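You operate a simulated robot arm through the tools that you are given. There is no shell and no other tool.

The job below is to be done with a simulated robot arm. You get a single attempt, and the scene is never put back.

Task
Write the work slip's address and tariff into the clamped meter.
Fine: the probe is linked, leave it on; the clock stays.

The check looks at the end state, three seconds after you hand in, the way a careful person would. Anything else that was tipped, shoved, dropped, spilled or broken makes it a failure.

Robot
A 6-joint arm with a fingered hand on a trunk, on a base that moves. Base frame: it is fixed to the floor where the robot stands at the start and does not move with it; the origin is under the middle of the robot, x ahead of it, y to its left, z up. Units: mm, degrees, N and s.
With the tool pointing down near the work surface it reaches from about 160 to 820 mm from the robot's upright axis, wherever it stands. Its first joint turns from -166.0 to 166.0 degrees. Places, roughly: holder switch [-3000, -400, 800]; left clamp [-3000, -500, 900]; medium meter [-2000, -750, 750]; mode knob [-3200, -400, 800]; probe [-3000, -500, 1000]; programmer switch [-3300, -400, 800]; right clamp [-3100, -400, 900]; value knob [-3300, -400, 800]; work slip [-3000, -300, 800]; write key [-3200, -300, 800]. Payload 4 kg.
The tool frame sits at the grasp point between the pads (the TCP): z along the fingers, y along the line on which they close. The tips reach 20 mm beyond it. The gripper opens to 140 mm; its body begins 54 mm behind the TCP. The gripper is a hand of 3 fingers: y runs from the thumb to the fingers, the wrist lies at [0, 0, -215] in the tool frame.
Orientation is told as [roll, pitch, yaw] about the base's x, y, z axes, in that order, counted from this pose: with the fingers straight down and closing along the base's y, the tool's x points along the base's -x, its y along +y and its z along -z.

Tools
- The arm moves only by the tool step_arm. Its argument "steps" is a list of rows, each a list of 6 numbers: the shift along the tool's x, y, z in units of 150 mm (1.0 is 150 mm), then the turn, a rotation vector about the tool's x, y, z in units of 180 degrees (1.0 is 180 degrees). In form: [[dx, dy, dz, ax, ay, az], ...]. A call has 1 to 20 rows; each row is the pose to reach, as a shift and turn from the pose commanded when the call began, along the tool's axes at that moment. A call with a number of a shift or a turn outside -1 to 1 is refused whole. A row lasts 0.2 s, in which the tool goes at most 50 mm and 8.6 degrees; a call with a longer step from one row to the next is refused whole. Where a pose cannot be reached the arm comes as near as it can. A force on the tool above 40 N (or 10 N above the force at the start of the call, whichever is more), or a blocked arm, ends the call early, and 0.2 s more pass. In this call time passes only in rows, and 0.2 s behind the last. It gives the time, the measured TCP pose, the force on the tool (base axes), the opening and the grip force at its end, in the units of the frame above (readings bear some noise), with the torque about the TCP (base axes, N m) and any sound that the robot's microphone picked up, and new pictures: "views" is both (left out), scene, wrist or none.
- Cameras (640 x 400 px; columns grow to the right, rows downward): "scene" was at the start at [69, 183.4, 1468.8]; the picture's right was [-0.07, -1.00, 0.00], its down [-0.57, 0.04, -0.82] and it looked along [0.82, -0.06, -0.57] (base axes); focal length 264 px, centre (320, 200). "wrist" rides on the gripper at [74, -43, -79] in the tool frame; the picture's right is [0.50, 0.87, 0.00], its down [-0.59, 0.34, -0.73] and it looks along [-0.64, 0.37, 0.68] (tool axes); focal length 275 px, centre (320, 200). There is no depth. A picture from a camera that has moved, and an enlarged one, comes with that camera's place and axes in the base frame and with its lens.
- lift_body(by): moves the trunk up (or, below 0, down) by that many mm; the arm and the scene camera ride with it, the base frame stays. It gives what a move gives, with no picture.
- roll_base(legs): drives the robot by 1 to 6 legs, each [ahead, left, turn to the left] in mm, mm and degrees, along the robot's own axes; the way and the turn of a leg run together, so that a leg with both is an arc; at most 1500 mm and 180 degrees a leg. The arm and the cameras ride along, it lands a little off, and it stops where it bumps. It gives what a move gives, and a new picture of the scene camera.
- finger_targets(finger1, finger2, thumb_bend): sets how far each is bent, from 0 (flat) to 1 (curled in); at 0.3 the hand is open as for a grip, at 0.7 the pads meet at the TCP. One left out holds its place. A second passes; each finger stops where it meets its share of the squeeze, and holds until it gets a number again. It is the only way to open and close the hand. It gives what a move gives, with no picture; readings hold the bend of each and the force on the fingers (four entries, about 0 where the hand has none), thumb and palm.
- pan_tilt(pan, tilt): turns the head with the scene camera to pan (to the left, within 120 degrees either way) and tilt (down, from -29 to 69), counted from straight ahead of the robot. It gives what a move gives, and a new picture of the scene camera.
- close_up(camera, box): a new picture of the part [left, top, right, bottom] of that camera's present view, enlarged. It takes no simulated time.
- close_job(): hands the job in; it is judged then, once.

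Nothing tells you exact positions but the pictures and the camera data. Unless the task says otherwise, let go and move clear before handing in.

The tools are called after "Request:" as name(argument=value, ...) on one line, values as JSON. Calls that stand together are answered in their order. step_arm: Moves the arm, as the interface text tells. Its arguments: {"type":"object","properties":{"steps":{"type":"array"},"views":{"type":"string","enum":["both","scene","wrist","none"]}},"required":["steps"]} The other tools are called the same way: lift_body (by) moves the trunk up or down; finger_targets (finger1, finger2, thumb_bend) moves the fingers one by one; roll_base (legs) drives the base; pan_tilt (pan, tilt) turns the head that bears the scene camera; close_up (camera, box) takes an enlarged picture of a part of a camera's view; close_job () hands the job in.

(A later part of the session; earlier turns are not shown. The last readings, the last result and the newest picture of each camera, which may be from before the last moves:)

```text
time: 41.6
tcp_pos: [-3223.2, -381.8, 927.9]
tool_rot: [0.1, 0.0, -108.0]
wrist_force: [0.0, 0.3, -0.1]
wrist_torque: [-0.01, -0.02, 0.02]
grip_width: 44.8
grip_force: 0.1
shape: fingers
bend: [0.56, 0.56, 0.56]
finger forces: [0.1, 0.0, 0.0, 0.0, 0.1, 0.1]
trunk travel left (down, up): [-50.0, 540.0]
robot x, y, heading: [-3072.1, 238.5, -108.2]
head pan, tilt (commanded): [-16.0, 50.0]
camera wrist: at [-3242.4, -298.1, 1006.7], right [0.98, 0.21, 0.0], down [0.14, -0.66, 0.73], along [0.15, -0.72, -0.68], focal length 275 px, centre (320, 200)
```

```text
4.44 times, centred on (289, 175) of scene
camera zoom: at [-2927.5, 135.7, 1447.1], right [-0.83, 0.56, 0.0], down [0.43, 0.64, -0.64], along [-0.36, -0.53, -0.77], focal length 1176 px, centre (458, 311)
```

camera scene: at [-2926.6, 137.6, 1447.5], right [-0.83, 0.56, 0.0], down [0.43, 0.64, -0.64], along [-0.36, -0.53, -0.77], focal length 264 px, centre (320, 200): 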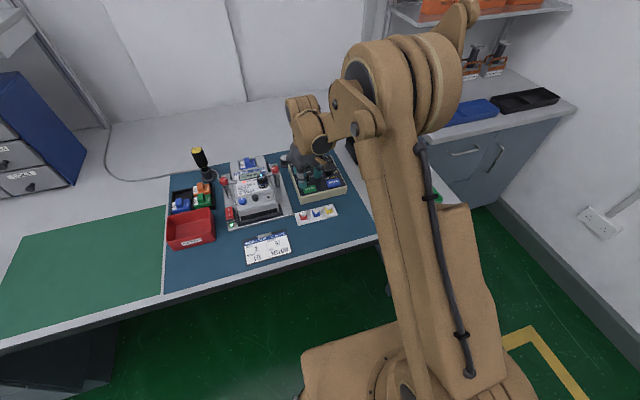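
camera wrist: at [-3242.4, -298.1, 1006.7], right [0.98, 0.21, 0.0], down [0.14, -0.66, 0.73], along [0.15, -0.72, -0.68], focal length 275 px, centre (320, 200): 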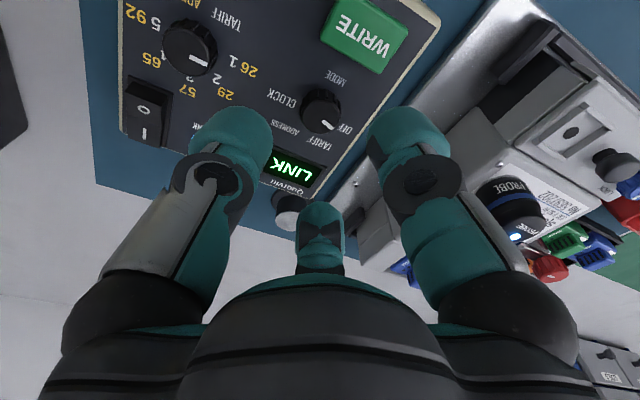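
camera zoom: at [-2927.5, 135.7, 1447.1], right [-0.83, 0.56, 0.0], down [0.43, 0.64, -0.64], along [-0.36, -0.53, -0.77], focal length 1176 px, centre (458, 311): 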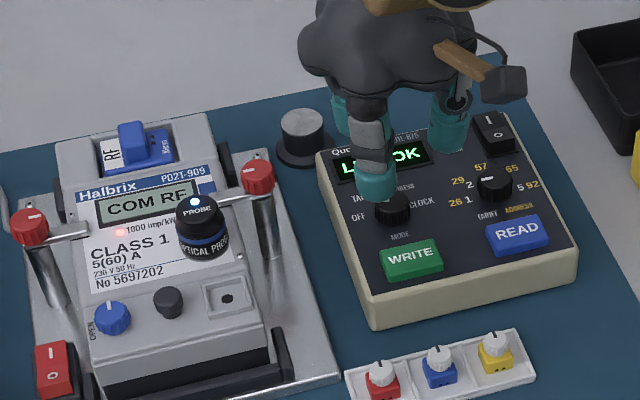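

Display still says LINK OK and nothing else changed. I'll narrow the fingers more, turn the hand 10° clockwise so the fingers miss the WRITE key, and verify the alignment before lowering.

Request:
finger_targets(finger1=0.605, finger2=0.605, thumb_bend=0.605)

Request:
step_arm(steps=[[0, 0, 0.04, 0, 0, 0.028], [0, 0, 0.08, 0, 0, 0.0556], [0, 0, 0.12, 0, 0, 0.0556]], views="wrist")

Request:
close_up(camera="wrist", box=[160, 20, 480, 220])

```text
time: 42.6
tcp_pos: [-3225.2, -382.6, 928.7]
tool_rot: [-0.1, 0.0, -108.0]
wrist_force: [-0.7, -0.5, 0.0]
wrist_torque: [-0.03, -0.01, 0.02]
grip_width: 32.6
grip_force: 0.0
shape: fingers
bend: [0.6, 0.6, 0.6]
finger forces: [0.0, 0.1, 0.0, 0.0, 0.1, 0.0]
trunk travel left (down, up): [-50.0, 540.0]
robot x, y, heading: [-3073.4, 238.5, -108.0]
head pan, tilt (commanded): [-16.0, 50.0]
```

```text
time: 43.4
tcp_pos: [-3224.7, -382.0, 910.5]
tool_rot: [0.0, 0.1, -118.0]
wrist_force: [-0.3, 1.3, -0.4]
wrist_torque: [-0.01, 0.01, 0.0]
grip_width: 32.8
grip_force: 0.0
shape: fingers
bend: [0.6, 0.6, 0.6]
finger forces: [0.1, 0.1, 0.0, 0.0, 0.0, 0.0]
trunk travel left (down, up): [-50.0, 540.0]
robot x, y, heading: [-3075.3, 237.8, -107.9]
head pan, tilt (commanded): [-16.0, 50.0]
camera wrist: at [-3227.7, -296.1, 989.2], right [1.0, 0.04, 0.0], down [0.02, -0.68, 0.73], along [0.03, -0.73, -0.68], focal length 275 px, centre (320, 200)
```

wrist: 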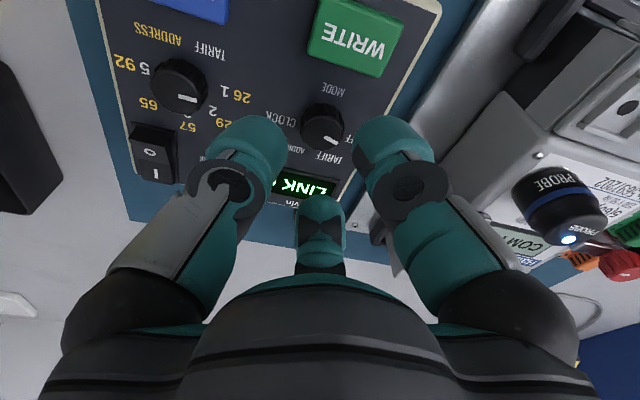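

```text
2.00 times, centred on (320, 120) of wrist
camera zoom: at [-3227.7, -296.1, 989.2], right [1.0, 0.04, 0.0], down [0.02, -0.68, 0.73], along [0.03, -0.73, -0.68], focal length 551 px, centre (320, 360)
```

zoom: 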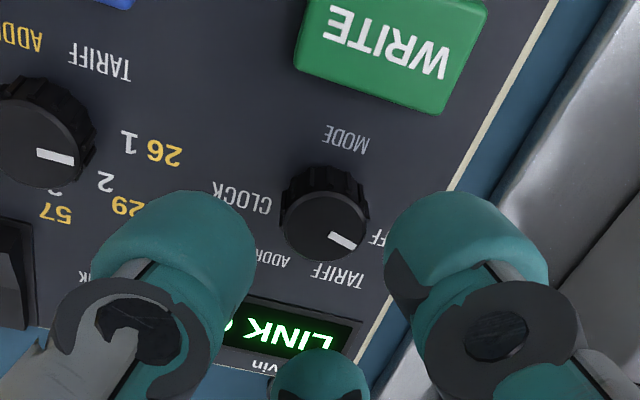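

Alignment is within ~2 mm; I'll apply that small correction and lower slowly around the mode knob.

Request:
step_arm(steps=[[-0.003, 0.013, 0.1, 0, 0, 0], [-0.003, 0.013, 0.17, 0, 0, 0], [-0.003, 0.013, 0.22, 0, 0, 0], [-0.003, 0.013, 0.26, 0, 0, 0], [-0.003, 0.013, 0.29, 0, 0, 0], [-0.003, 0.013, 0.3, 0, 0, 0]], views="wrist")

Request:
close_up(camera="scene", box=[265, 130, 361, 190])

Request:
close_up(camera="wrist", box=[160, 20, 480, 220])

```text
time: 44.8
tcp_pos: [-3222.1, -383.7, 866.5]
tool_rot: [0.0, -0.1, -117.8]
wrist_force: [-1.6, -4.2, 17.6]
wrist_torque: [0.03, 0.29, 0.14]
grip_width: 31.8
grip_force: 9.4
shape: fingers
bend: [0.6, 0.6, 0.6]
finger forces: [3.1, 2.9, 0.1, 0.0, 12.4, 0.0]
trunk travel left (down, up): [-50.0, 540.0]
robot x, y, heading: [-3070.3, 238.1, -108.0]
head pan, tilt (commanded): [-16.0, 50.0]
camera wrist: at [-3226.1, -298.1, 945.1], right [1.0, 0.04, 0.0], down [0.03, -0.68, 0.74], along [0.03, -0.73, -0.68], focal length 275 px, centre (320, 200)
```

wrist: 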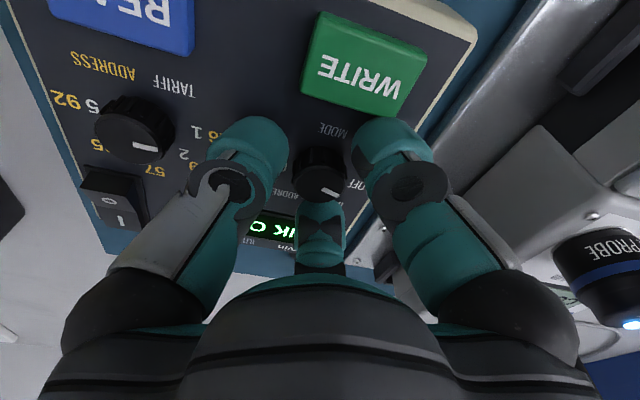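

```text
6.67 times, centred on (313, 160) of scene
camera zoom: at [-2927.3, 136.6, 1447.4], right [-0.83, 0.56, 0.0], down [0.43, 0.64, -0.64], along [-0.36, -0.53, -0.77], focal length 1764 px, centre (367, 467)
```

zoom: 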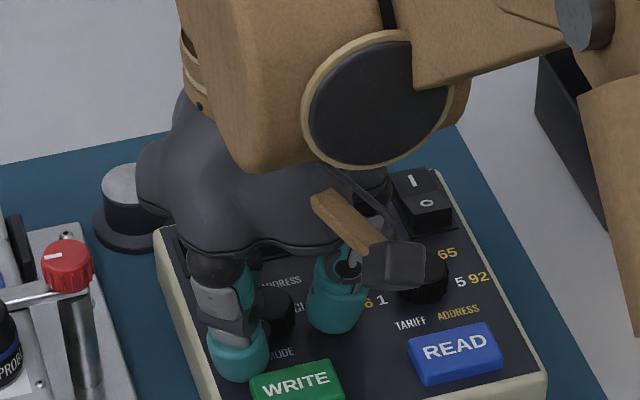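

```text
2.00 times, centred on (320, 120) of wrist
camera zoom: at [-3226.1, -298.1, 945.1], right [1.0, 0.04, 0.0], down [0.03, -0.68, 0.74], along [0.03, -0.73, -0.68], focal length 551 px, centre (320, 360)
```

zoom: 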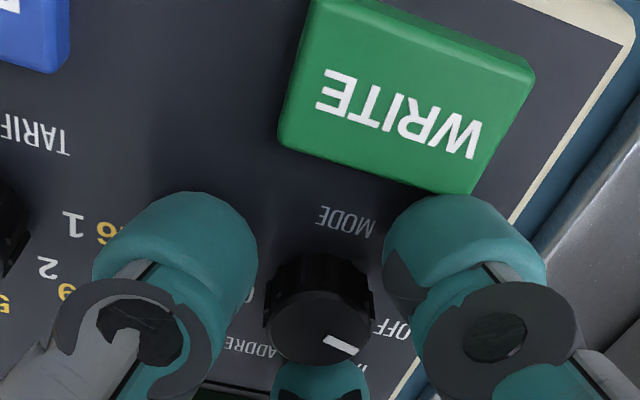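

All three fingertips just touched the panel around the knob (about 17 N total). I'll raise 2.5 mm to unload, then close on the knob.

Request:
step_arm(steps=[[0, 0, -0.02, 0, 0, 0]], views="none")

Request:
finger_targets(finger1=0.7, finger2=0.7, thumb_bend=0.7)

Request:
close_up(camera="wrist", box=[160, 20, 480, 220])

```text
time: 45.2
tcp_pos: [-3221.8, -383.4, 868.6]
tool_rot: [0.0, 0.1, -117.8]
wrist_force: [0.1, 0.3, -0.6]
wrist_torque: [0.0, 0.03, 0.01]
grip_width: 32.1
grip_force: 0.1
shape: fingers
bend: [0.6, 0.6, 0.6]
finger forces: [0.1, 0.1, 0.0, 0.0, 0.0, 0.0]
trunk travel left (down, up): [-50.0, 540.0]
robot x, y, heading: [-3072.9, 241.4, -107.7]
head pan, tilt (commanded): [-16.0, 50.0]
```

```text
time: 46.2
tcp_pos: [-3224.0, -384.3, 869.4]
tool_rot: [0.0, 0.1, -117.9]
wrist_force: [0.1, 1.1, -4.0]
wrist_torque: [0.01, -0.01, 0.01]
grip_width: 17.1
grip_force: 11.8
shape: fingers
bend: [0.65, 0.64, 0.66]
finger forces: [6.9, 7.9, 0.0, 0.0, 9.4, 0.0]
trunk travel left (down, up): [-50.0, 540.0]
robot x, y, heading: [-3075.6, 239.8, -107.8]
head pan, tilt (commanded): [-16.0, 50.0]
```

```text
2.00 times, centred on (320, 120) of wrist
camera zoom: at [-3226.1, -298.3, 947.0], right [1.0, 0.04, 0.0], down [0.02, -0.68, 0.73], along [0.03, -0.73, -0.68], focal length 551 px, centre (320, 360)
```

zoom: 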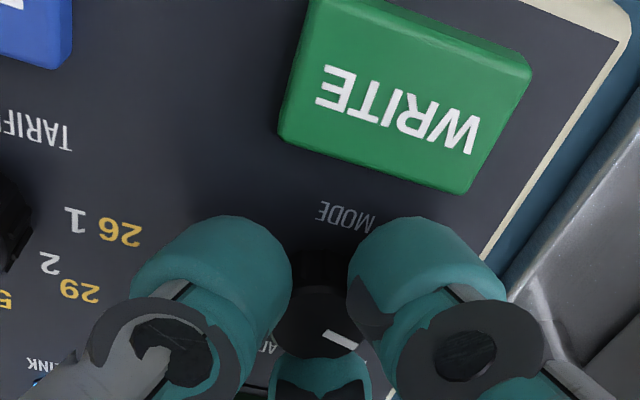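

Firm three-point grip (7–9 N each). Now I turn 45° clockwise toward TARIFF.

Request:
step_arm(steps=[[0, 0, 0, 0, 0, 0.042], [0, 0, 0, 0, 0, 0.084], [0, 0, 0, 0, 0, 0.126], [0, 0, 0, 0, 0, 0.168], [0, 0, 0, 0, 0, 0.21], [0, 0, 0, 0, 0, 0.25]], views="wrist")

Request:
close_up(camera="scene", box=[265, 130, 361, 190])

Request:
close_up(camera="wrist", box=[160, 20, 480, 220])

```text
time: 47.6
tcp_pos: [-3221.9, -383.8, 868.6]
tool_rot: [0.0, 0.0, -163.0]
wrist_force: [5.1, -4.8, -1.8]
wrist_torque: [-0.09, -0.08, 0.02]
grip_width: 17.1
grip_force: 12.8
shape: fingers
bend: [0.65, 0.64, 0.66]
finger forces: [8.0, 9.2, 0.1, 0.0, 8.1, 0.1]
trunk travel left (down, up): [-50.0, 540.0]
robot x, y, heading: [-3071.3, 240.0, -108.3]
head pan, tilt (commanded): [-16.0, 50.0]
camera wrist: at [-3163.6, -321.5, 946.8], right [0.73, -0.68, 0.0], down [-0.46, -0.5, 0.73], along [-0.5, -0.54, -0.68], focal length 275 px, centre (320, 200)
```

wrist: 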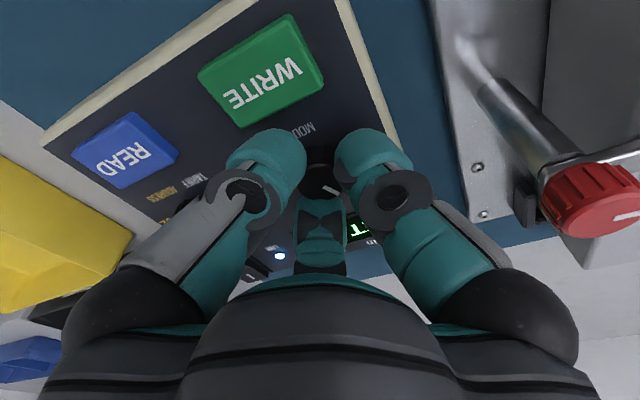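

```text
6.67 times, centred on (313, 160) of scene
camera zoom: at [-2927.0, 134.6, 1447.0], right [-0.83, 0.56, 0.0], down [0.43, 0.64, -0.64], along [-0.36, -0.53, -0.77], focal length 1764 px, centre (367, 467)
```

zoom: 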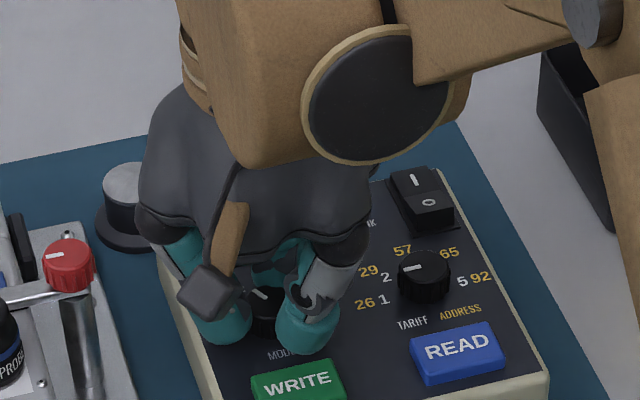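

```text
2.00 times, centred on (320, 120) of wrist
camera zoom: at [-3163.6, -321.5, 946.8], right [0.73, -0.68, 0.0], down [-0.46, -0.5, 0.73], along [-0.5, -0.54, -0.68], focal length 551 px, centre (320, 360)
```

zoom: 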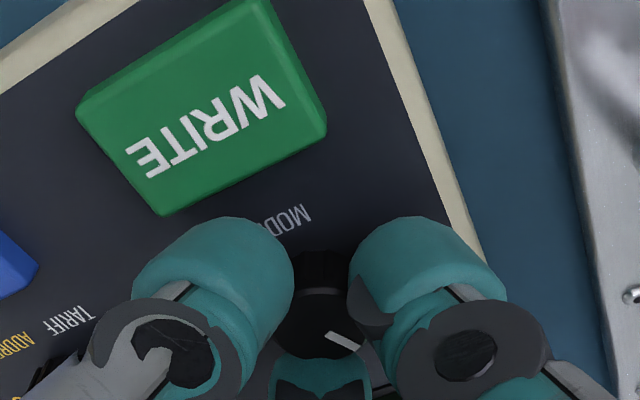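

The knob turned with the hand and the display now begins with "T". I'll release with a small opening and rise.

Request:
finger_targets(finger1=0.605, finger2=0.605, thumb_bend=0.605)

Request:
step_arm(steps=[[0, 0, -0.06, 0, 0, 0], [0, 0, -0.15, 0, 0, 0], [0, 0, -0.3, 0, 0, 0], [0, 0, -0.45, 0, 0, 0]], views="wrist")

Request:
close_up(camera="scene", box=[265, 130, 361, 190])

Request:
close_up(camera="wrist", box=[120, 0, 440, 200])

```text
time: 48.6
tcp_pos: [-3221.5, -384.5, 868.0]
tool_rot: [0.0, 0.1, -162.9]
wrist_force: [0.1, -0.5, 0.1]
wrist_torque: [0.0, -0.01, 0.02]
grip_width: 31.6
grip_force: 0.4
shape: fingers
bend: [0.6, 0.6, 0.6]
finger forces: [0.0, 0.0, 0.0, 0.1, 0.4, 0.0]
trunk travel left (down, up): [-50.0, 540.0]
robot x, y, heading: [-3073.5, 239.3, -107.6]
head pan, tilt (commanded): [-16.0, 50.0]
```

```text
time: 49.6
tcp_pos: [-3220.2, -382.1, 936.6]
tool_rot: [0.0, 0.0, -162.9]
wrist_force: [0.1, 0.0, 0.7]
wrist_torque: [0.04, -0.02, -0.02]
grip_width: 31.9
grip_force: 0.0
shape: fingers
bend: [0.6, 0.6, 0.6]
finger forces: [0.0, 0.0, 0.0, 0.0, 0.0, 0.0]
trunk travel left (down, up): [-50.0, 540.0]
robot x, y, heading: [-3071.4, 237.4, -107.7]
head pan, tilt (commanded): [-16.0, 50.0]
camera wrist: at [-3162.9, -320.0, 1015.9], right [0.73, -0.68, 0.0], down [-0.46, -0.5, 0.73], along [-0.5, -0.54, -0.68], focal length 275 px, centre (320, 200)
```

wrist: 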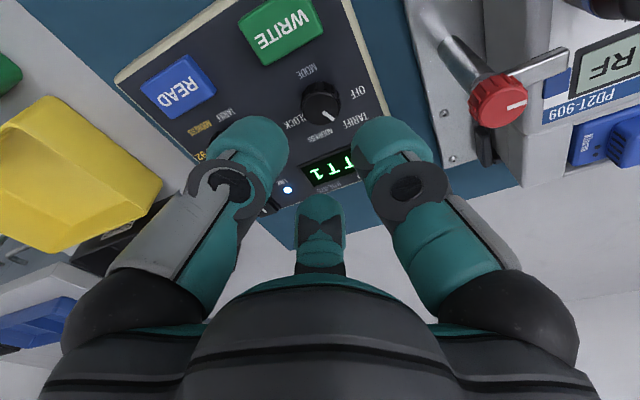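

```text
6.67 times, centred on (313, 160) of scene
camera zoom: at [-2927.5, 135.7, 1447.1], right [-0.83, 0.56, 0.0], down [0.43, 0.64, -0.64], along [-0.36, -0.53, -0.77], focal length 1764 px, centre (367, 467)
```

zoom: 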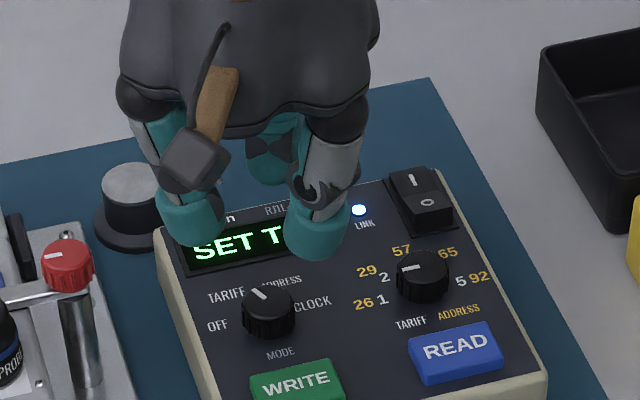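

```text
2.00 times, centred on (280, 100) of wrist
camera zoom: at [-3162.9, -320.0, 1015.9], right [0.73, -0.68, 0.0], down [-0.46, -0.5, 0.73], along [-0.5, -0.54, -0.68], focal length 551 px, centre (400, 400)
```

zoom: 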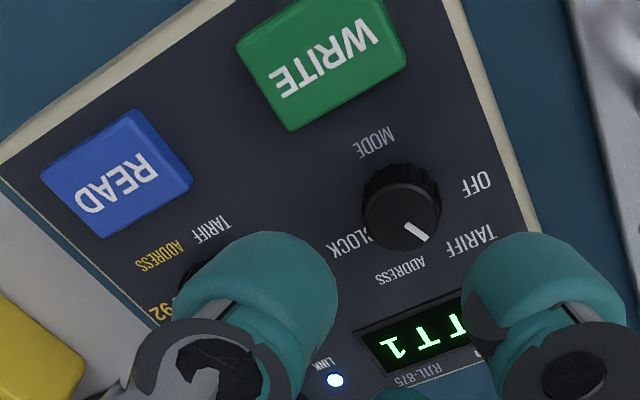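

Display reads "SET T1" – mode is TARIFF. Next the value knob: I'll turn the hand back, move over it (about 76 mm to the right) and check alignment.

Request:
step_arm(steps=[[-0.074, -0.047, 0, 0, 0, -0.042], [-0.148, -0.094, 0, 0, 0, -0.084], [-0.222, -0.141, 0, 0, 0, -0.126], [-0.296, -0.189, 0, 0, 0, -0.168], [-0.37, -0.236, 0, 0, 0, -0.21], [-0.443, -0.283, 0, 0, 0, -0.25]], views="wrist")

Request:
close_up(camera="wrist", box=[160, 20, 480, 220])

```text
time: 51.0
tcp_pos: [-3298.7, -362.6, 936.5]
tool_rot: [0.0, 0.0, -117.8]
wrist_force: [-0.3, 0.2, 0.2]
wrist_torque: [0.01, 0.0, 0.0]
grip_width: 32.0
grip_force: 0.0
shape: fingers
bend: [0.6, 0.6, 0.6]
finger forces: [0.1, 0.0, 0.1, 0.0, 0.0, 0.0]
trunk travel left (down, up): [-50.0, 540.0]
robot x, y, heading: [-3075.7, 240.2, -108.0]
head pan, tilt (commanded): [-16.0, 50.0]
camera wrist: at [-3302.2, -276.4, 1014.8], right [1.0, 0.04, 0.0], down [0.03, -0.68, 0.73], along [0.03, -0.73, -0.68], focal length 275 px, centre (320, 200)
```

wrist: 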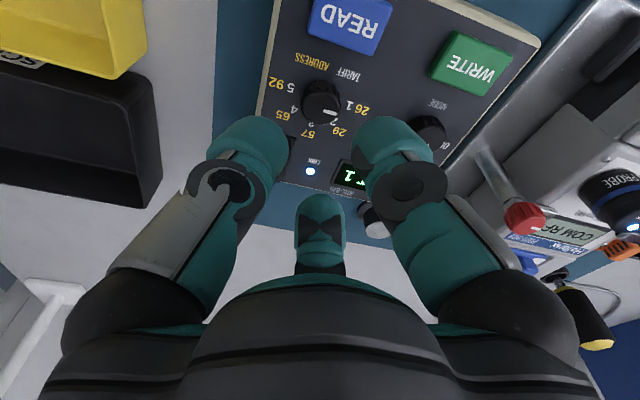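

```text
2.00 times, centred on (320, 120) of wrist
camera zoom: at [-3302.2, -276.4, 1014.8], right [1.0, 0.04, 0.0], down [0.03, -0.68, 0.73], along [0.03, -0.73, -0.68], focal length 551 px, centre (320, 360)
```

zoom: 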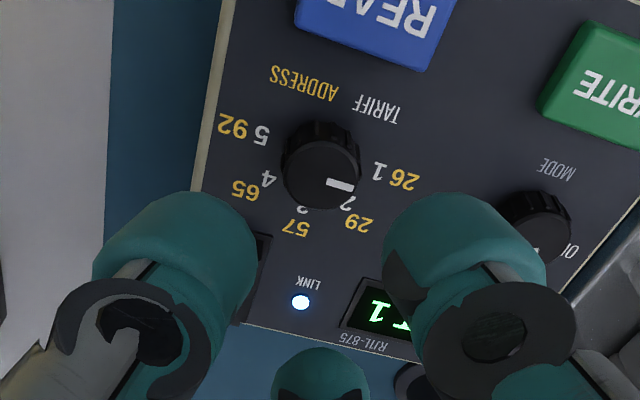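

The value knob is centred exactly under the TCP. Lowering to the same gripping height.

Request:
step_arm(steps=[[0, 0, 0.15, 0, 0, 0], [0, 0, 0.28, 0, 0, 0], [0, 0, 0.36, 0, 0, 0], [0, 0, 0.41, 0, 0, 0], [0, 0, 0.44, 0, 0, 0], [0, 0, 0.45, 0, 0, 0]], views="wrist")

Request:
close_up(camera="wrist", box=[160, 20, 480, 220])

Request:
close_up(camera="scene", box=[265, 130, 361, 190])

```text
time: 52.4
tcp_pos: [-3299.1, -362.7, 869.4]
tool_rot: [0.0, 0.1, -117.8]
wrist_force: [-0.5, -0.5, 0.1]
wrist_torque: [-0.02, 0.01, -0.03]
grip_width: 31.9
grip_force: 0.2
shape: fingers
bend: [0.6, 0.6, 0.6]
finger forces: [0.0, 0.0, 0.0, 0.0, 0.1, 0.0]
trunk travel left (down, up): [-50.0, 540.0]
robot x, y, heading: [-3073.1, 240.7, -107.8]
head pan, tilt (commanded): [-16.0, 50.0]
camera wrist: at [-3301.9, -276.5, 947.6], right [1.0, 0.04, 0.0], down [0.02, -0.68, 0.73], along [0.03, -0.73, -0.68], focal length 275 px, centre (320, 200)
```

wrist: 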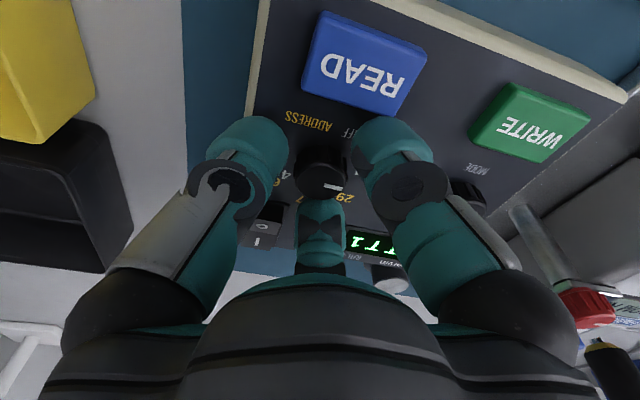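

```text
2.00 times, centred on (320, 120) of wrist
camera zoom: at [-3301.9, -276.5, 947.6], right [1.0, 0.04, 0.0], down [0.02, -0.68, 0.73], along [0.03, -0.73, -0.68], focal length 551 px, centre (320, 360)
```

zoom: 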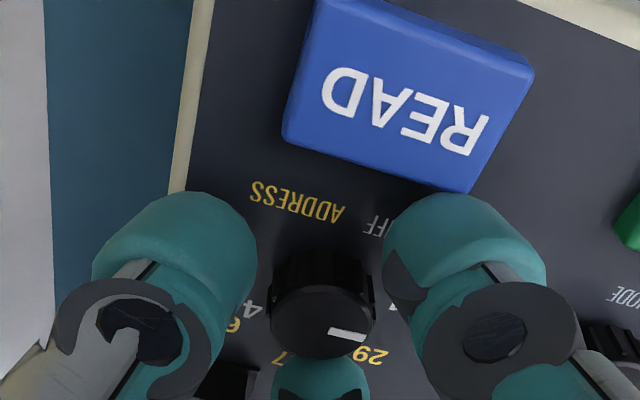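

```text
6.67 times, centred on (313, 160) of scene
camera zoom: at [-2927.6, 135.5, 1447.1], right [-0.83, 0.56, 0.0], down [0.43, 0.64, -0.64], along [-0.36, -0.53, -0.77], focal length 1764 px, centre (367, 467)
```

zoom: 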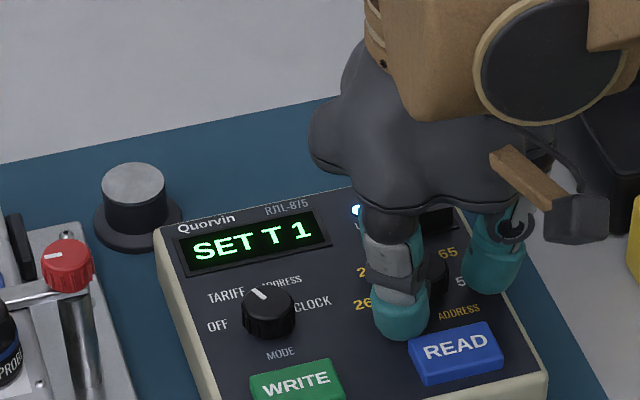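

No contact, knob centred between the tips, display fully visible ("SET T 1"). Closing and turning 45° clockwise.

Request:
finger_targets(finger1=0.7, finger2=0.7, thumb_bend=0.7)

Request:
step_arm(steps=[[0, 0, 0, 0, 0, 0.042], [0, 0, 0, 0, 0, 0.084], [0, 0, 0, 0, 0, 0.126], [0, 0, 0, 0, 0, 0.168], [0, 0, 0, 0, 0, 0.21], [0, 0, 0, 0, 0, 0.25]], views="wrist")

Request:
close_up(camera="scene", box=[265, 130, 361, 190])

```text
time: 53.4
tcp_pos: [-3299.1, -361.7, 869.4]
tool_rot: [0.0, 0.0, -117.9]
wrist_force: [-0.7, 0.1, -2.6]
wrist_torque: [-0.01, -0.02, 0.0]
grip_width: 16.9
grip_force: 11.2
shape: fingers
bend: [0.65, 0.64, 0.66]
finger forces: [7.2, 8.2, 0.0, 0.1, 8.6, 0.0]
trunk travel left (down, up): [-50.0, 540.0]
robot x, y, heading: [-3073.3, 239.6, -108.0]
head pan, tilt (commanded): [-16.0, 50.0]
```

```text
time: 54.8
tcp_pos: [-3296.5, -363.0, 868.8]
tool_rot: [-0.1, 0.0, -163.0]
wrist_force: [8.1, -1.6, 3.4]
wrist_torque: [-0.04, -0.15, 0.04]
grip_width: 17.1
grip_force: 13.9
shape: fingers
bend: [0.65, 0.64, 0.66]
finger forces: [10.6, 7.9, 0.0, 0.0, 9.3, 0.0]
trunk travel left (down, up): [-50.0, 540.0]
robot x, y, heading: [-3076.8, 237.9, -107.8]
head pan, tilt (commanded): [-16.0, 50.0]
camera wrist: at [-3239.4, -299.7, 947.2], right [0.73, -0.68, 0.0], down [-0.46, -0.5, 0.73], along [-0.5, -0.54, -0.68], focal length 275 px, centre (320, 200)
```

wrist: 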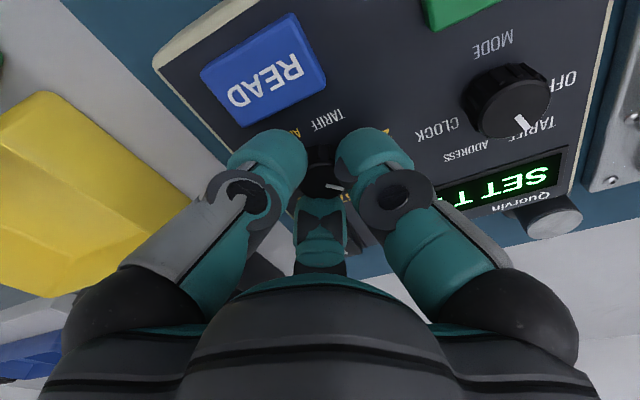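

```text
6.67 times, centred on (313, 160) of scene
camera zoom: at [-2926.3, 135.6, 1447.0], right [-0.83, 0.56, 0.0], down [0.43, 0.64, -0.64], along [-0.36, -0.53, -0.77], focal length 1764 px, centre (367, 467)
```

zoom: 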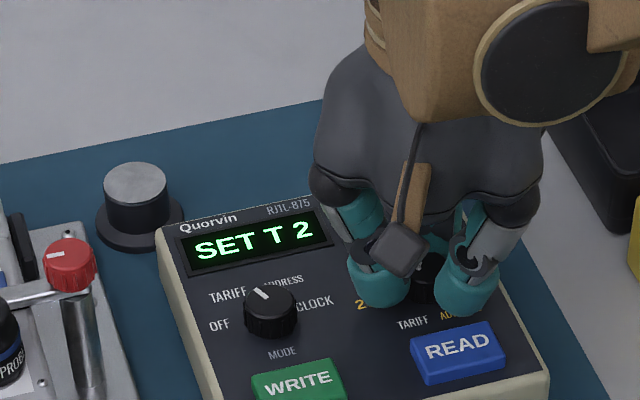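

Display shows "SET T 2". Releasing, rising, and confirming it stays.

Request:
finger_targets(finger1=0.605, finger2=0.605, thumb_bend=0.605)

Request:
step_arm(steps=[[0, 0, -0.06, 0, 0, 0], [0, 0, -0.15, 0, 0, 0], [0, 0, -0.3, 0, 0, 0], [0, 0, -0.4, 0, 0, 0]], views="wrist")

Request:
close_up(camera="scene", box=[265, 130, 361, 190])

Request:
finger_targets(finger1=0.7, finger2=0.7, thumb_bend=0.7)

Request:
close_up(camera="wrist", box=[0, 0, 640, 400])

```text
time: 55.8
tcp_pos: [-3299.6, -363.0, 868.3]
tool_rot: [-0.1, -0.1, -162.9]
wrist_force: [-0.3, 0.5, 0.2]
wrist_torque: [0.0, -0.07, 0.03]
grip_width: 31.9
grip_force: 0.0
shape: fingers
bend: [0.6, 0.6, 0.6]
finger forces: [0.0, 0.0, 0.0, 0.1, 0.0, 0.1]
trunk travel left (down, up): [-50.0, 540.0]
robot x, y, heading: [-3073.3, 242.6, -107.8]
head pan, tilt (commanded): [-16.0, 50.0]
```

```text
time: 56.8
tcp_pos: [-3299.1, -362.5, 929.4]
tool_rot: [0.0, -0.1, -162.8]
wrist_force: [-0.9, -0.3, -0.2]
wrist_torque: [0.01, -0.01, 0.01]
grip_width: 32.2
grip_force: 0.0
shape: fingers
bend: [0.6, 0.6, 0.6]
finger forces: [0.0, 0.1, 0.0, 0.0, 0.1, 0.1]
trunk travel left (down, up): [-50.0, 540.0]
robot x, y, heading: [-3072.1, 237.0, -108.0]
head pan, tilt (commanded): [-16.0, 50.0]
camera wrist: at [-3240.6, -299.4, 1007.9], right [0.73, -0.68, 0.0], down [-0.46, -0.5, 0.73], along [-0.5, -0.54, -0.68], focal length 275 px, centre (320, 200)
```

wrist: 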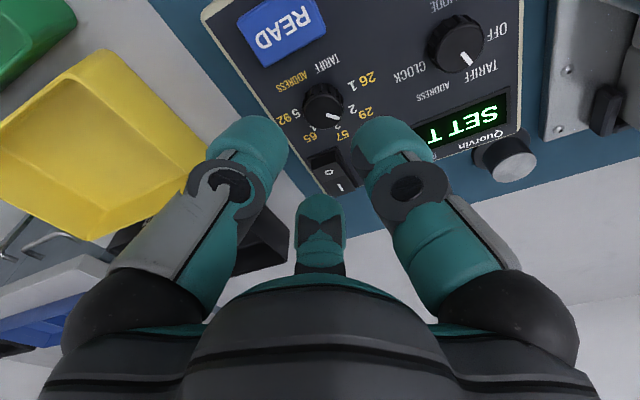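

```text
6.67 times, centred on (313, 160) of scene
camera zoom: at [-2927.5, 135.6, 1447.1], right [-0.83, 0.56, 0.0], down [0.43, 0.64, -0.64], along [-0.36, -0.53, -0.77], focal length 1764 px, centre (367, 467)
```

zoom: 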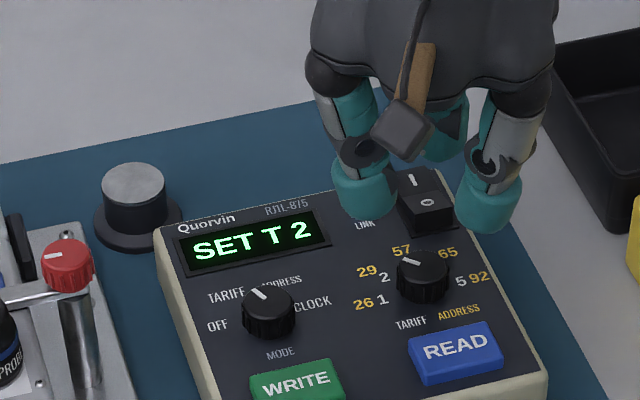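

```text
time: 57.8
tcp_pos: [-3299.5, -362.9, 929.5]
tool_rot: [0.0, 0.0, -162.9]
wrist_force: [0.4, -0.3, -0.7]
wrist_torque: [0.01, -0.02, -0.01]
grip_width: 3.9
grip_force: 0.1
shape: fingers
bend: [0.69, 0.69, 0.7]
finger forces: [0.0, 0.0, 0.0, 0.0, 0.0, 0.0]
trunk travel left (down, up): [-50.0, 540.0]
robot x, y, heading: [-3075.3, 237.7, -108.0]
head pan, tilt (commanded): [-16.0, 50.0]
```

```text
1.00 times, centred on (320, 200) of wrist (not enlarged: the box is as wide or as high as the picture)
camera zoom: at [-3240.6, -299.5, 1007.7], right [0.73, -0.68, 0.0], down [-0.46, -0.5, 0.73], along [-0.5, -0.54, -0.68], focal length 275 px, centre (320, 200)
```

zoom: 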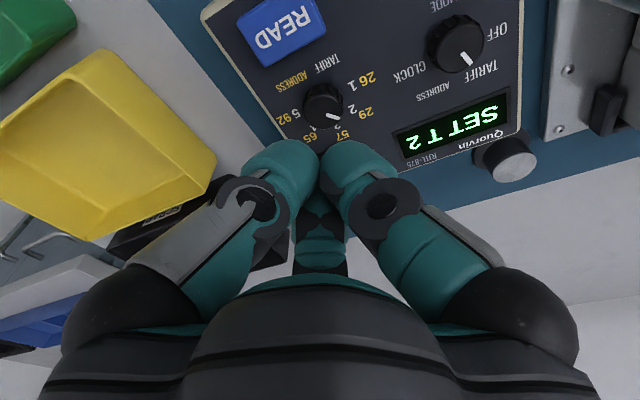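

"SET T 2" is held. Fingers are now closed into one blunt tip; I'll move over the WRITE key and turn the hand back on the way.

Request:
step_arm(steps=[[0.106, 0, 0, 0, 0, -0.042], [0.212, 0, 0, 0, 0, -0.084], [0.318, 0, 0.02, 0, 0, -0.126], [0.424, -0.001, 0.05, 0, 0, -0.168], [0.53, -0.002, 0.09, 0, 0, -0.21], [0.634, -0.002, 0.13, 0, 0, -0.25]], views="wrist")

Request:
close_up(camera="wrist", box=[160, 0, 480, 200])

Request:
close_up(camera="scene", box=[265, 130, 361, 190])

```text
time: 59.2
tcp_pos: [-3208.1, -334.6, 909.8]
tool_rot: [0.1, 0.0, -117.8]
wrist_force: [0.3, 0.5, -0.5]
wrist_torque: [0.01, -0.04, 0.01]
grip_width: 4.3
grip_force: 0.0
shape: fingers
bend: [0.69, 0.69, 0.7]
finger forces: [0.1, 0.0, 0.0, 0.1, 0.0, 0.0]
trunk travel left (down, up): [-50.0, 540.0]
robot x, y, heading: [-3074.8, 242.4, -108.0]
head pan, tilt (commanded): [-16.0, 50.0]
camera wrist: at [-3211.6, -248.5, 988.2], right [1.0, 0.04, 0.0], down [0.03, -0.68, 0.73], along [0.03, -0.73, -0.68], focal length 275 px, centre (320, 200)
```

wrist: 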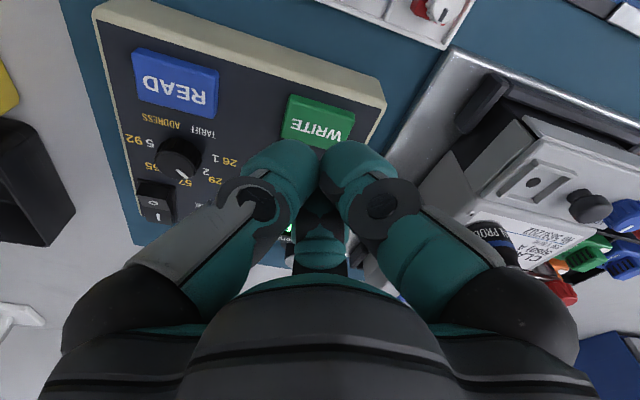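

```text
2.00 times, centred on (320, 100) of wrist
camera zoom: at [-3211.6, -248.5, 988.2], right [1.0, 0.04, 0.0], down [0.03, -0.68, 0.73], along [0.03, -0.73, -0.68], focal length 551 px, centre (320, 400)
```

zoom: 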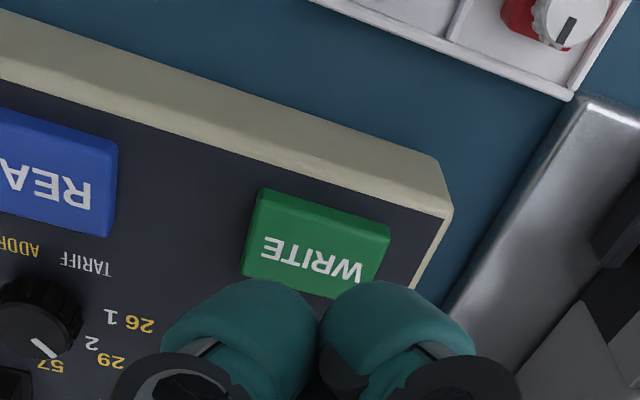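

```text
6.67 times, centred on (313, 160) of scene
camera zoom: at [-2927.5, 135.5, 1447.1], right [-0.83, 0.56, 0.0], down [0.43, 0.64, -0.64], along [-0.36, -0.53, -0.77], focal length 1764 px, centre (367, 467)
```

zoom: 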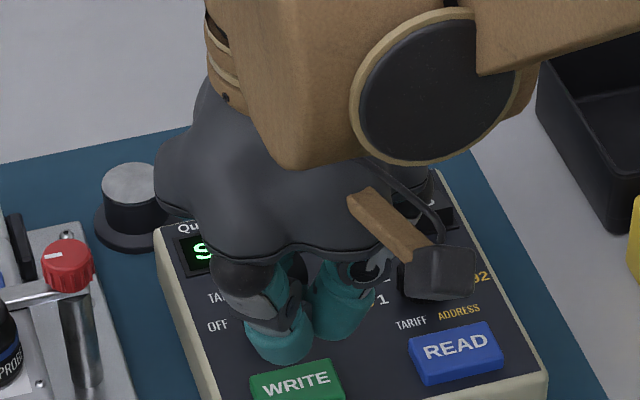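

The WRITE key is centred under the closed fingertips (about 2 mm toward me). I'll lower to just above it.

Request:
step_arm(steps=[[0.013, 0, 0.08, 0, 0, 0], [0.013, 0, 0.15, 0, 0, 0], [0.013, 0, 0.2, 0, 0, 0]], views="wrist")

Request:
close_up(camera="scene", box=[265, 140, 361, 200])

```text
time: 60.0
tcp_pos: [-3207.6, -332.8, 879.8]
tool_rot: [0.0, 0.0, -117.9]
wrist_force: [0.3, 0.3, -0.5]
wrist_torque: [0.01, 0.05, 0.01]
grip_width: 4.2
grip_force: 0.0
shape: fingers
bend: [0.69, 0.69, 0.7]
finger forces: [0.0, 0.0, 0.1, 0.0, 0.0, 0.1]
trunk travel left (down, up): [-50.0, 540.0]
robot x, y, heading: [-3076.7, 239.8, -107.8]
head pan, tilt (commanded): [-16.0, 50.0]
camera wrist: at [-3209.7, -246.2, 958.2], right [1.0, 0.04, 0.0], down [0.02, -0.68, 0.73], along [0.03, -0.73, -0.68], focal length 275 px, centre (320, 200)
```

wrist: 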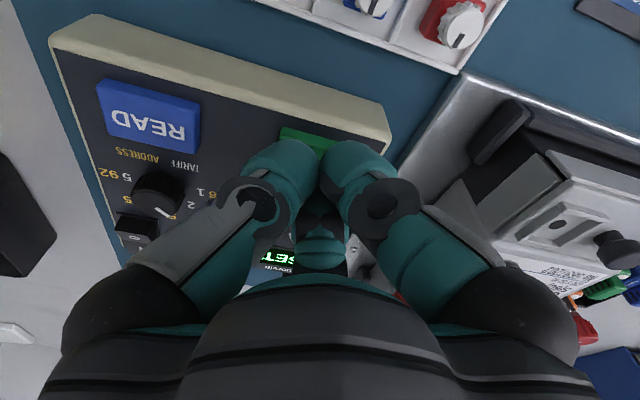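

```text
6.67 times, centred on (313, 170) of scene
camera zoom: at [-2927.5, 135.5, 1447.1], right [-0.83, 0.56, 0.0], down [0.43, 0.64, -0.64], along [-0.36, -0.53, -0.77], focal length 1764 px, centre (367, 400)
```

zoom: 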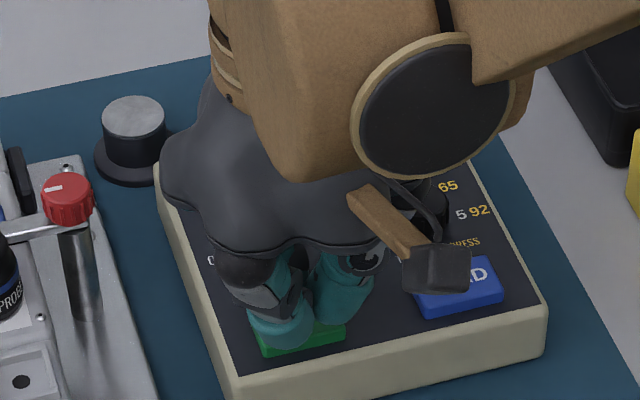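

Request:
step_arm(steps=[[0, 0, 0.01, 0, 0, 0], [0, 0, 0.02, 0, 0, 0], [0, 0, 0.03, 0, 0, 0], [0, 0, 0.04, 0, 0, 0]], views="none")

```text
time: 61.0
tcp_pos: [-3207.4, -332.6, 873.1]
tool_rot: [0.1, 0.0, -117.9]
wrist_force: [0.4, 0.0, 0.5]
wrist_torque: [-0.02, 0.02, -0.04]
grip_width: 4.2
grip_force: 0.0
shape: fingers
bend: [0.69, 0.69, 0.7]
finger forces: [0.0, 0.0, 0.1, 0.1, 0.1, 0.0]
trunk travel left (down, up): [-50.0, 540.0]
robot x, y, heading: [-3075.6, 239.7, -108.0]
head pan, tilt (commanded): [-16.0, 50.0]
```

No contact yet at 873; continuing down in small steps.

Request:
step_arm(steps=[[0, 0, 0.01, 0, 0, 0], [0, 0, 0.02, 0, 0, 0]], views="none")

```text
time: 61.6
tcp_pos: [-3206.8, -332.4, 870.8]
tool_rot: [0.0, -0.1, -118.0]
wrist_force: [-0.5, -0.3, 0.2]
wrist_torque: [0.02, 0.01, 0.01]
grip_width: 4.0
grip_force: 0.0
shape: fingers
bend: [0.69, 0.69, 0.7]
finger forces: [0.0, 0.0, 0.1, 0.1, 0.1, 0.0]
trunk travel left (down, up): [-50.0, 540.0]
robot x, y, heading: [-3068.0, 238.5, -107.9]
head pan, tilt (commanded): [-16.0, 50.0]
```

Request:
step_arm(steps=[[0, 0, 0.01, 0, 0, 0], [0, 0, 0.02, 0, 0, 0]], views="wrist")

```text
time: 62.2
tcp_pos: [-3207.0, -332.1, 868.1]
tool_rot: [0.0, 0.1, -117.9]
wrist_force: [0.1, -0.5, 2.0]
wrist_torque: [0.0, 0.06, 0.02]
grip_width: 4.1
grip_force: 2.3
shape: fingers
bend: [0.69, 0.69, 0.7]
finger forces: [0.0, 0.0, 0.0, 0.0, 3.7, 0.0]
trunk travel left (down, up): [-50.0, 540.0]
robot x, y, heading: [-3073.3, 239.7, -108.0]
head pan, tilt (commanded): [-16.0, 50.0]
heard: click
camera wrist: at [-3210.4, -246.2, 945.9], right [1.0, 0.04, 0.0], down [0.02, -0.68, 0.73], along [0.03, -0.73, -0.68], focal length 275 px, centre (320, 200)
```

wrist: 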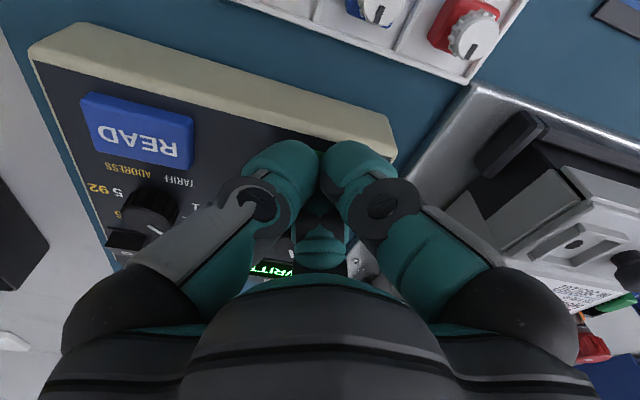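

Click heard and the display shows "WRITT…" (WRITTEN). I'll rise and check the display.

Request:
step_arm(steps=[[0, 0, -0.05, 0, 0, 0], [0, 0, -0.15, 0, 0, 0], [0, 0, -0.3, 0, 0, 0], [0, 0, -0.45, 0, 0, 0]], views="wrist")

Request:
close_up(camera="scene", box=[217, 130, 361, 220])

Request:
close_up(camera="wrist", box=[80, 30, 400, 230])

```text
time: 63.2
tcp_pos: [-3207.6, -332.6, 934.7]
tool_rot: [-0.1, 0.0, -117.9]
wrist_force: [1.3, 0.9, 0.1]
wrist_torque: [0.0, 0.0, 0.02]
grip_width: 3.9
grip_force: 0.2
shape: fingers
bend: [0.69, 0.69, 0.7]
finger forces: [0.0, 0.0, 0.1, 0.0, 0.0, 0.0]
trunk travel left (down, up): [-50.0, 540.0]
robot x, y, heading: [-3072.5, 237.5, -108.1]
head pan, tilt (commanded): [-16.0, 50.0]
camera wrist: at [-3210.8, -246.7, 1012.8], right [1.0, 0.04, 0.0], down [0.02, -0.68, 0.73], along [0.03, -0.73, -0.68], focal length 275 px, centre (320, 200)
```

wrist: 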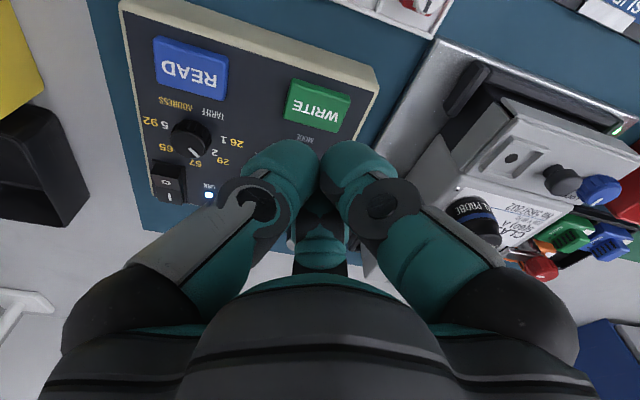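

```text
4.44 times, centred on (289, 175) of scene
camera zoom: at [-2927.5, 135.7, 1447.1], right [-0.83, 0.56, 0.0], down [0.43, 0.64, -0.64], along [-0.36, -0.53, -0.77], focal length 1176 px, centre (458, 311)
```

zoom: 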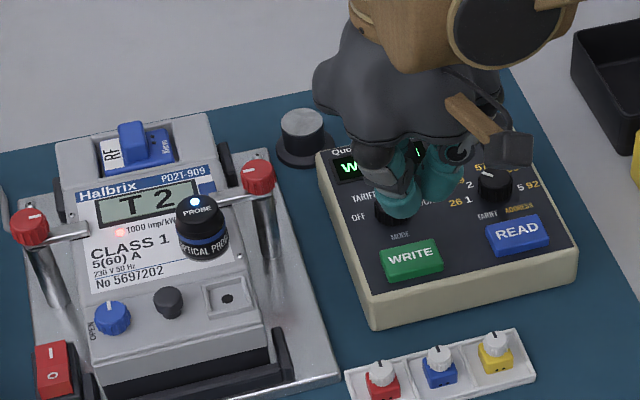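

```text
2.00 times, centred on (240, 130) of wrist
camera zoom: at [-3210.8, -246.7, 1012.8], right [1.0, 0.04, 0.0], down [0.02, -0.68, 0.73], along [0.03, -0.73, -0.68], focal length 551 px, centre (480, 340)
```

zoom: 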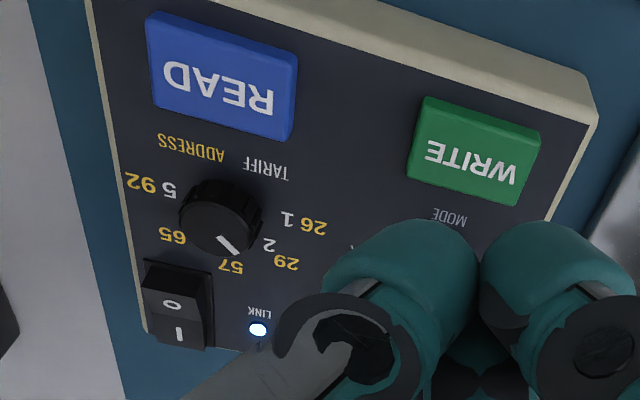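

The meter's display now shows "T 2" – tariff is written. Next I open to the pre-grip and go back over the mode knob for ADDRESS.

Request:
finger_targets(finger1=0.605, finger2=0.605, thumb_bend=0.605)

Request:
step_arm(steps=[[-0.175, 0.035, 0, 0, 0, 0], [-0.349, 0.069, 0.05, 0, 0, 0], [-0.349, 0.069, 0.1, 0, 0, 0]], views="wrist")

Request:
close_up(camera="wrist", box=[160, 20, 480, 220])

```text
time: 64.2
tcp_pos: [-3207.5, -333.7, 932.8]
tool_rot: [0.0, -0.1, -117.9]
wrist_force: [-1.3, -0.3, 0.3]
wrist_torque: [-0.01, -0.03, -0.01]
grip_width: 32.2
grip_force: 0.0
shape: fingers
bend: [0.6, 0.6, 0.6]
finger forces: [0.0, 0.0, 0.0, 0.1, 0.1, 0.0]
trunk travel left (down, up): [-50.0, 540.0]
robot x, y, heading: [-3071.9, 235.9, -108.0]
head pan, tilt (commanded): [-16.0, 50.0]
```

```text
time: 65.0
tcp_pos: [-3222.8, -384.8, 919.8]
tool_rot: [0.0, 0.0, -117.9]
wrist_force: [-0.4, -0.8, -0.2]
wrist_torque: [0.0, 0.0, 0.01]
grip_width: 31.9
grip_force: 0.1
shape: fingers
bend: [0.6, 0.6, 0.6]
finger forces: [0.0, 0.1, 0.1, 0.1, 0.0, 0.0]
trunk travel left (down, up): [-50.0, 540.0]
robot x, y, heading: [-3070.8, 236.8, -107.9]
head pan, tilt (commanded): [-16.0, 50.0]
camera wrist: at [-3225.9, -299.0, 997.4], right [1.0, 0.04, 0.0], down [0.02, -0.68, 0.73], along [0.03, -0.73, -0.68], focal length 275 px, centre (320, 200)
```

wrist: 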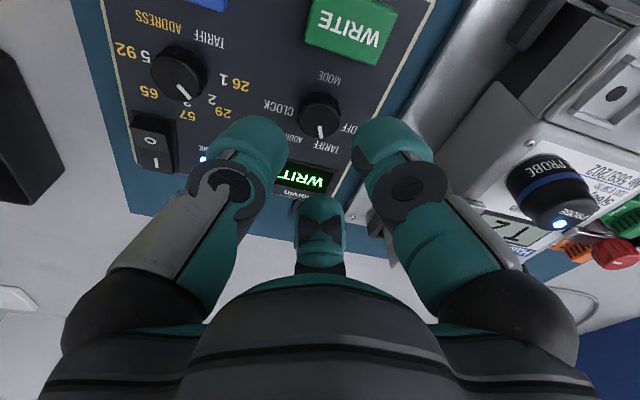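

```text
2.00 times, centred on (320, 120) of wrist
camera zoom: at [-3225.9, -299.0, 997.4], right [1.0, 0.04, 0.0], down [0.02, -0.68, 0.73], along [0.03, -0.73, -0.68], focal length 551 px, centre (320, 360)
```

zoom: 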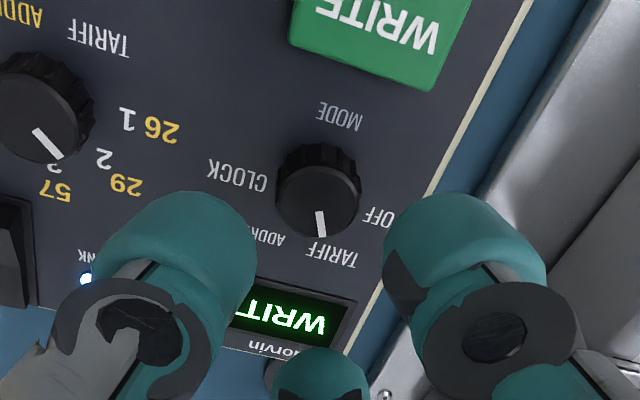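

Well centred. Lowering to 869, gripping and turning 45° clockwise to ADDRESS.

Request:
step_arm(steps=[[0, 0, 0.12, 0, 0, 0], [0, 0, 0.2, 0, 0, 0], [0, 0, 0.26, 0, 0, 0], [0, 0, 0.3, 0, 0, 0], [0, 0, 0.325, 0, 0, 0], [0, 0, 0.338, 0, 0, 0]], views="wrist")

Request:
finger_targets(finger1=0.7, finger2=0.7, thumb_bend=0.7)

```text
time: 66.4
tcp_pos: [-3222.7, -383.3, 867.9]
tool_rot: [0.1, 0.0, -117.9]
wrist_force: [0.8, -0.2, 0.0]
wrist_torque: [-0.02, 0.04, 0.02]
grip_width: 31.9
grip_force: 0.0
shape: fingers
bend: [0.6, 0.6, 0.6]
finger forces: [0.1, 0.0, 0.1, 0.0, 0.1, 0.0]
trunk travel left (down, up): [-50.0, 540.0]
robot x, y, heading: [-3072.0, 240.4, -107.8]
head pan, tilt (commanded): [-16.0, 50.0]
camera wrist: at [-3226.1, -297.9, 947.1], right [1.0, 0.04, 0.0], down [0.02, -0.68, 0.73], along [0.03, -0.73, -0.68], focal length 275 px, centre (320, 200)
```

wrist: 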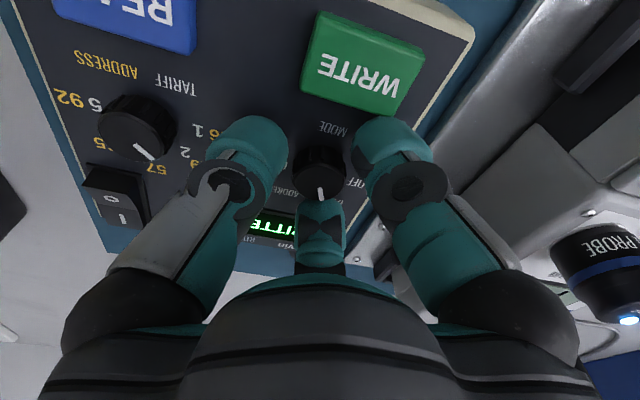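

```text
time: 67.4
tcp_pos: [-3224.7, -383.0, 868.4]
tool_rot: [0.0, 0.0, -117.8]
wrist_force: [-0.5, 0.0, -3.1]
wrist_torque: [-0.02, -0.03, 0.06]
grip_width: 17.3
grip_force: 11.8
shape: fingers
bend: [0.65, 0.64, 0.66]
finger forces: [6.8, 8.4, 0.1, 0.0, 9.1, 0.0]
trunk travel left (down, up): [-50.0, 540.0]
robot x, y, heading: [-3074.5, 237.9, -107.9]
head pan, tilt (commanded): [-16.0, 50.0]
```

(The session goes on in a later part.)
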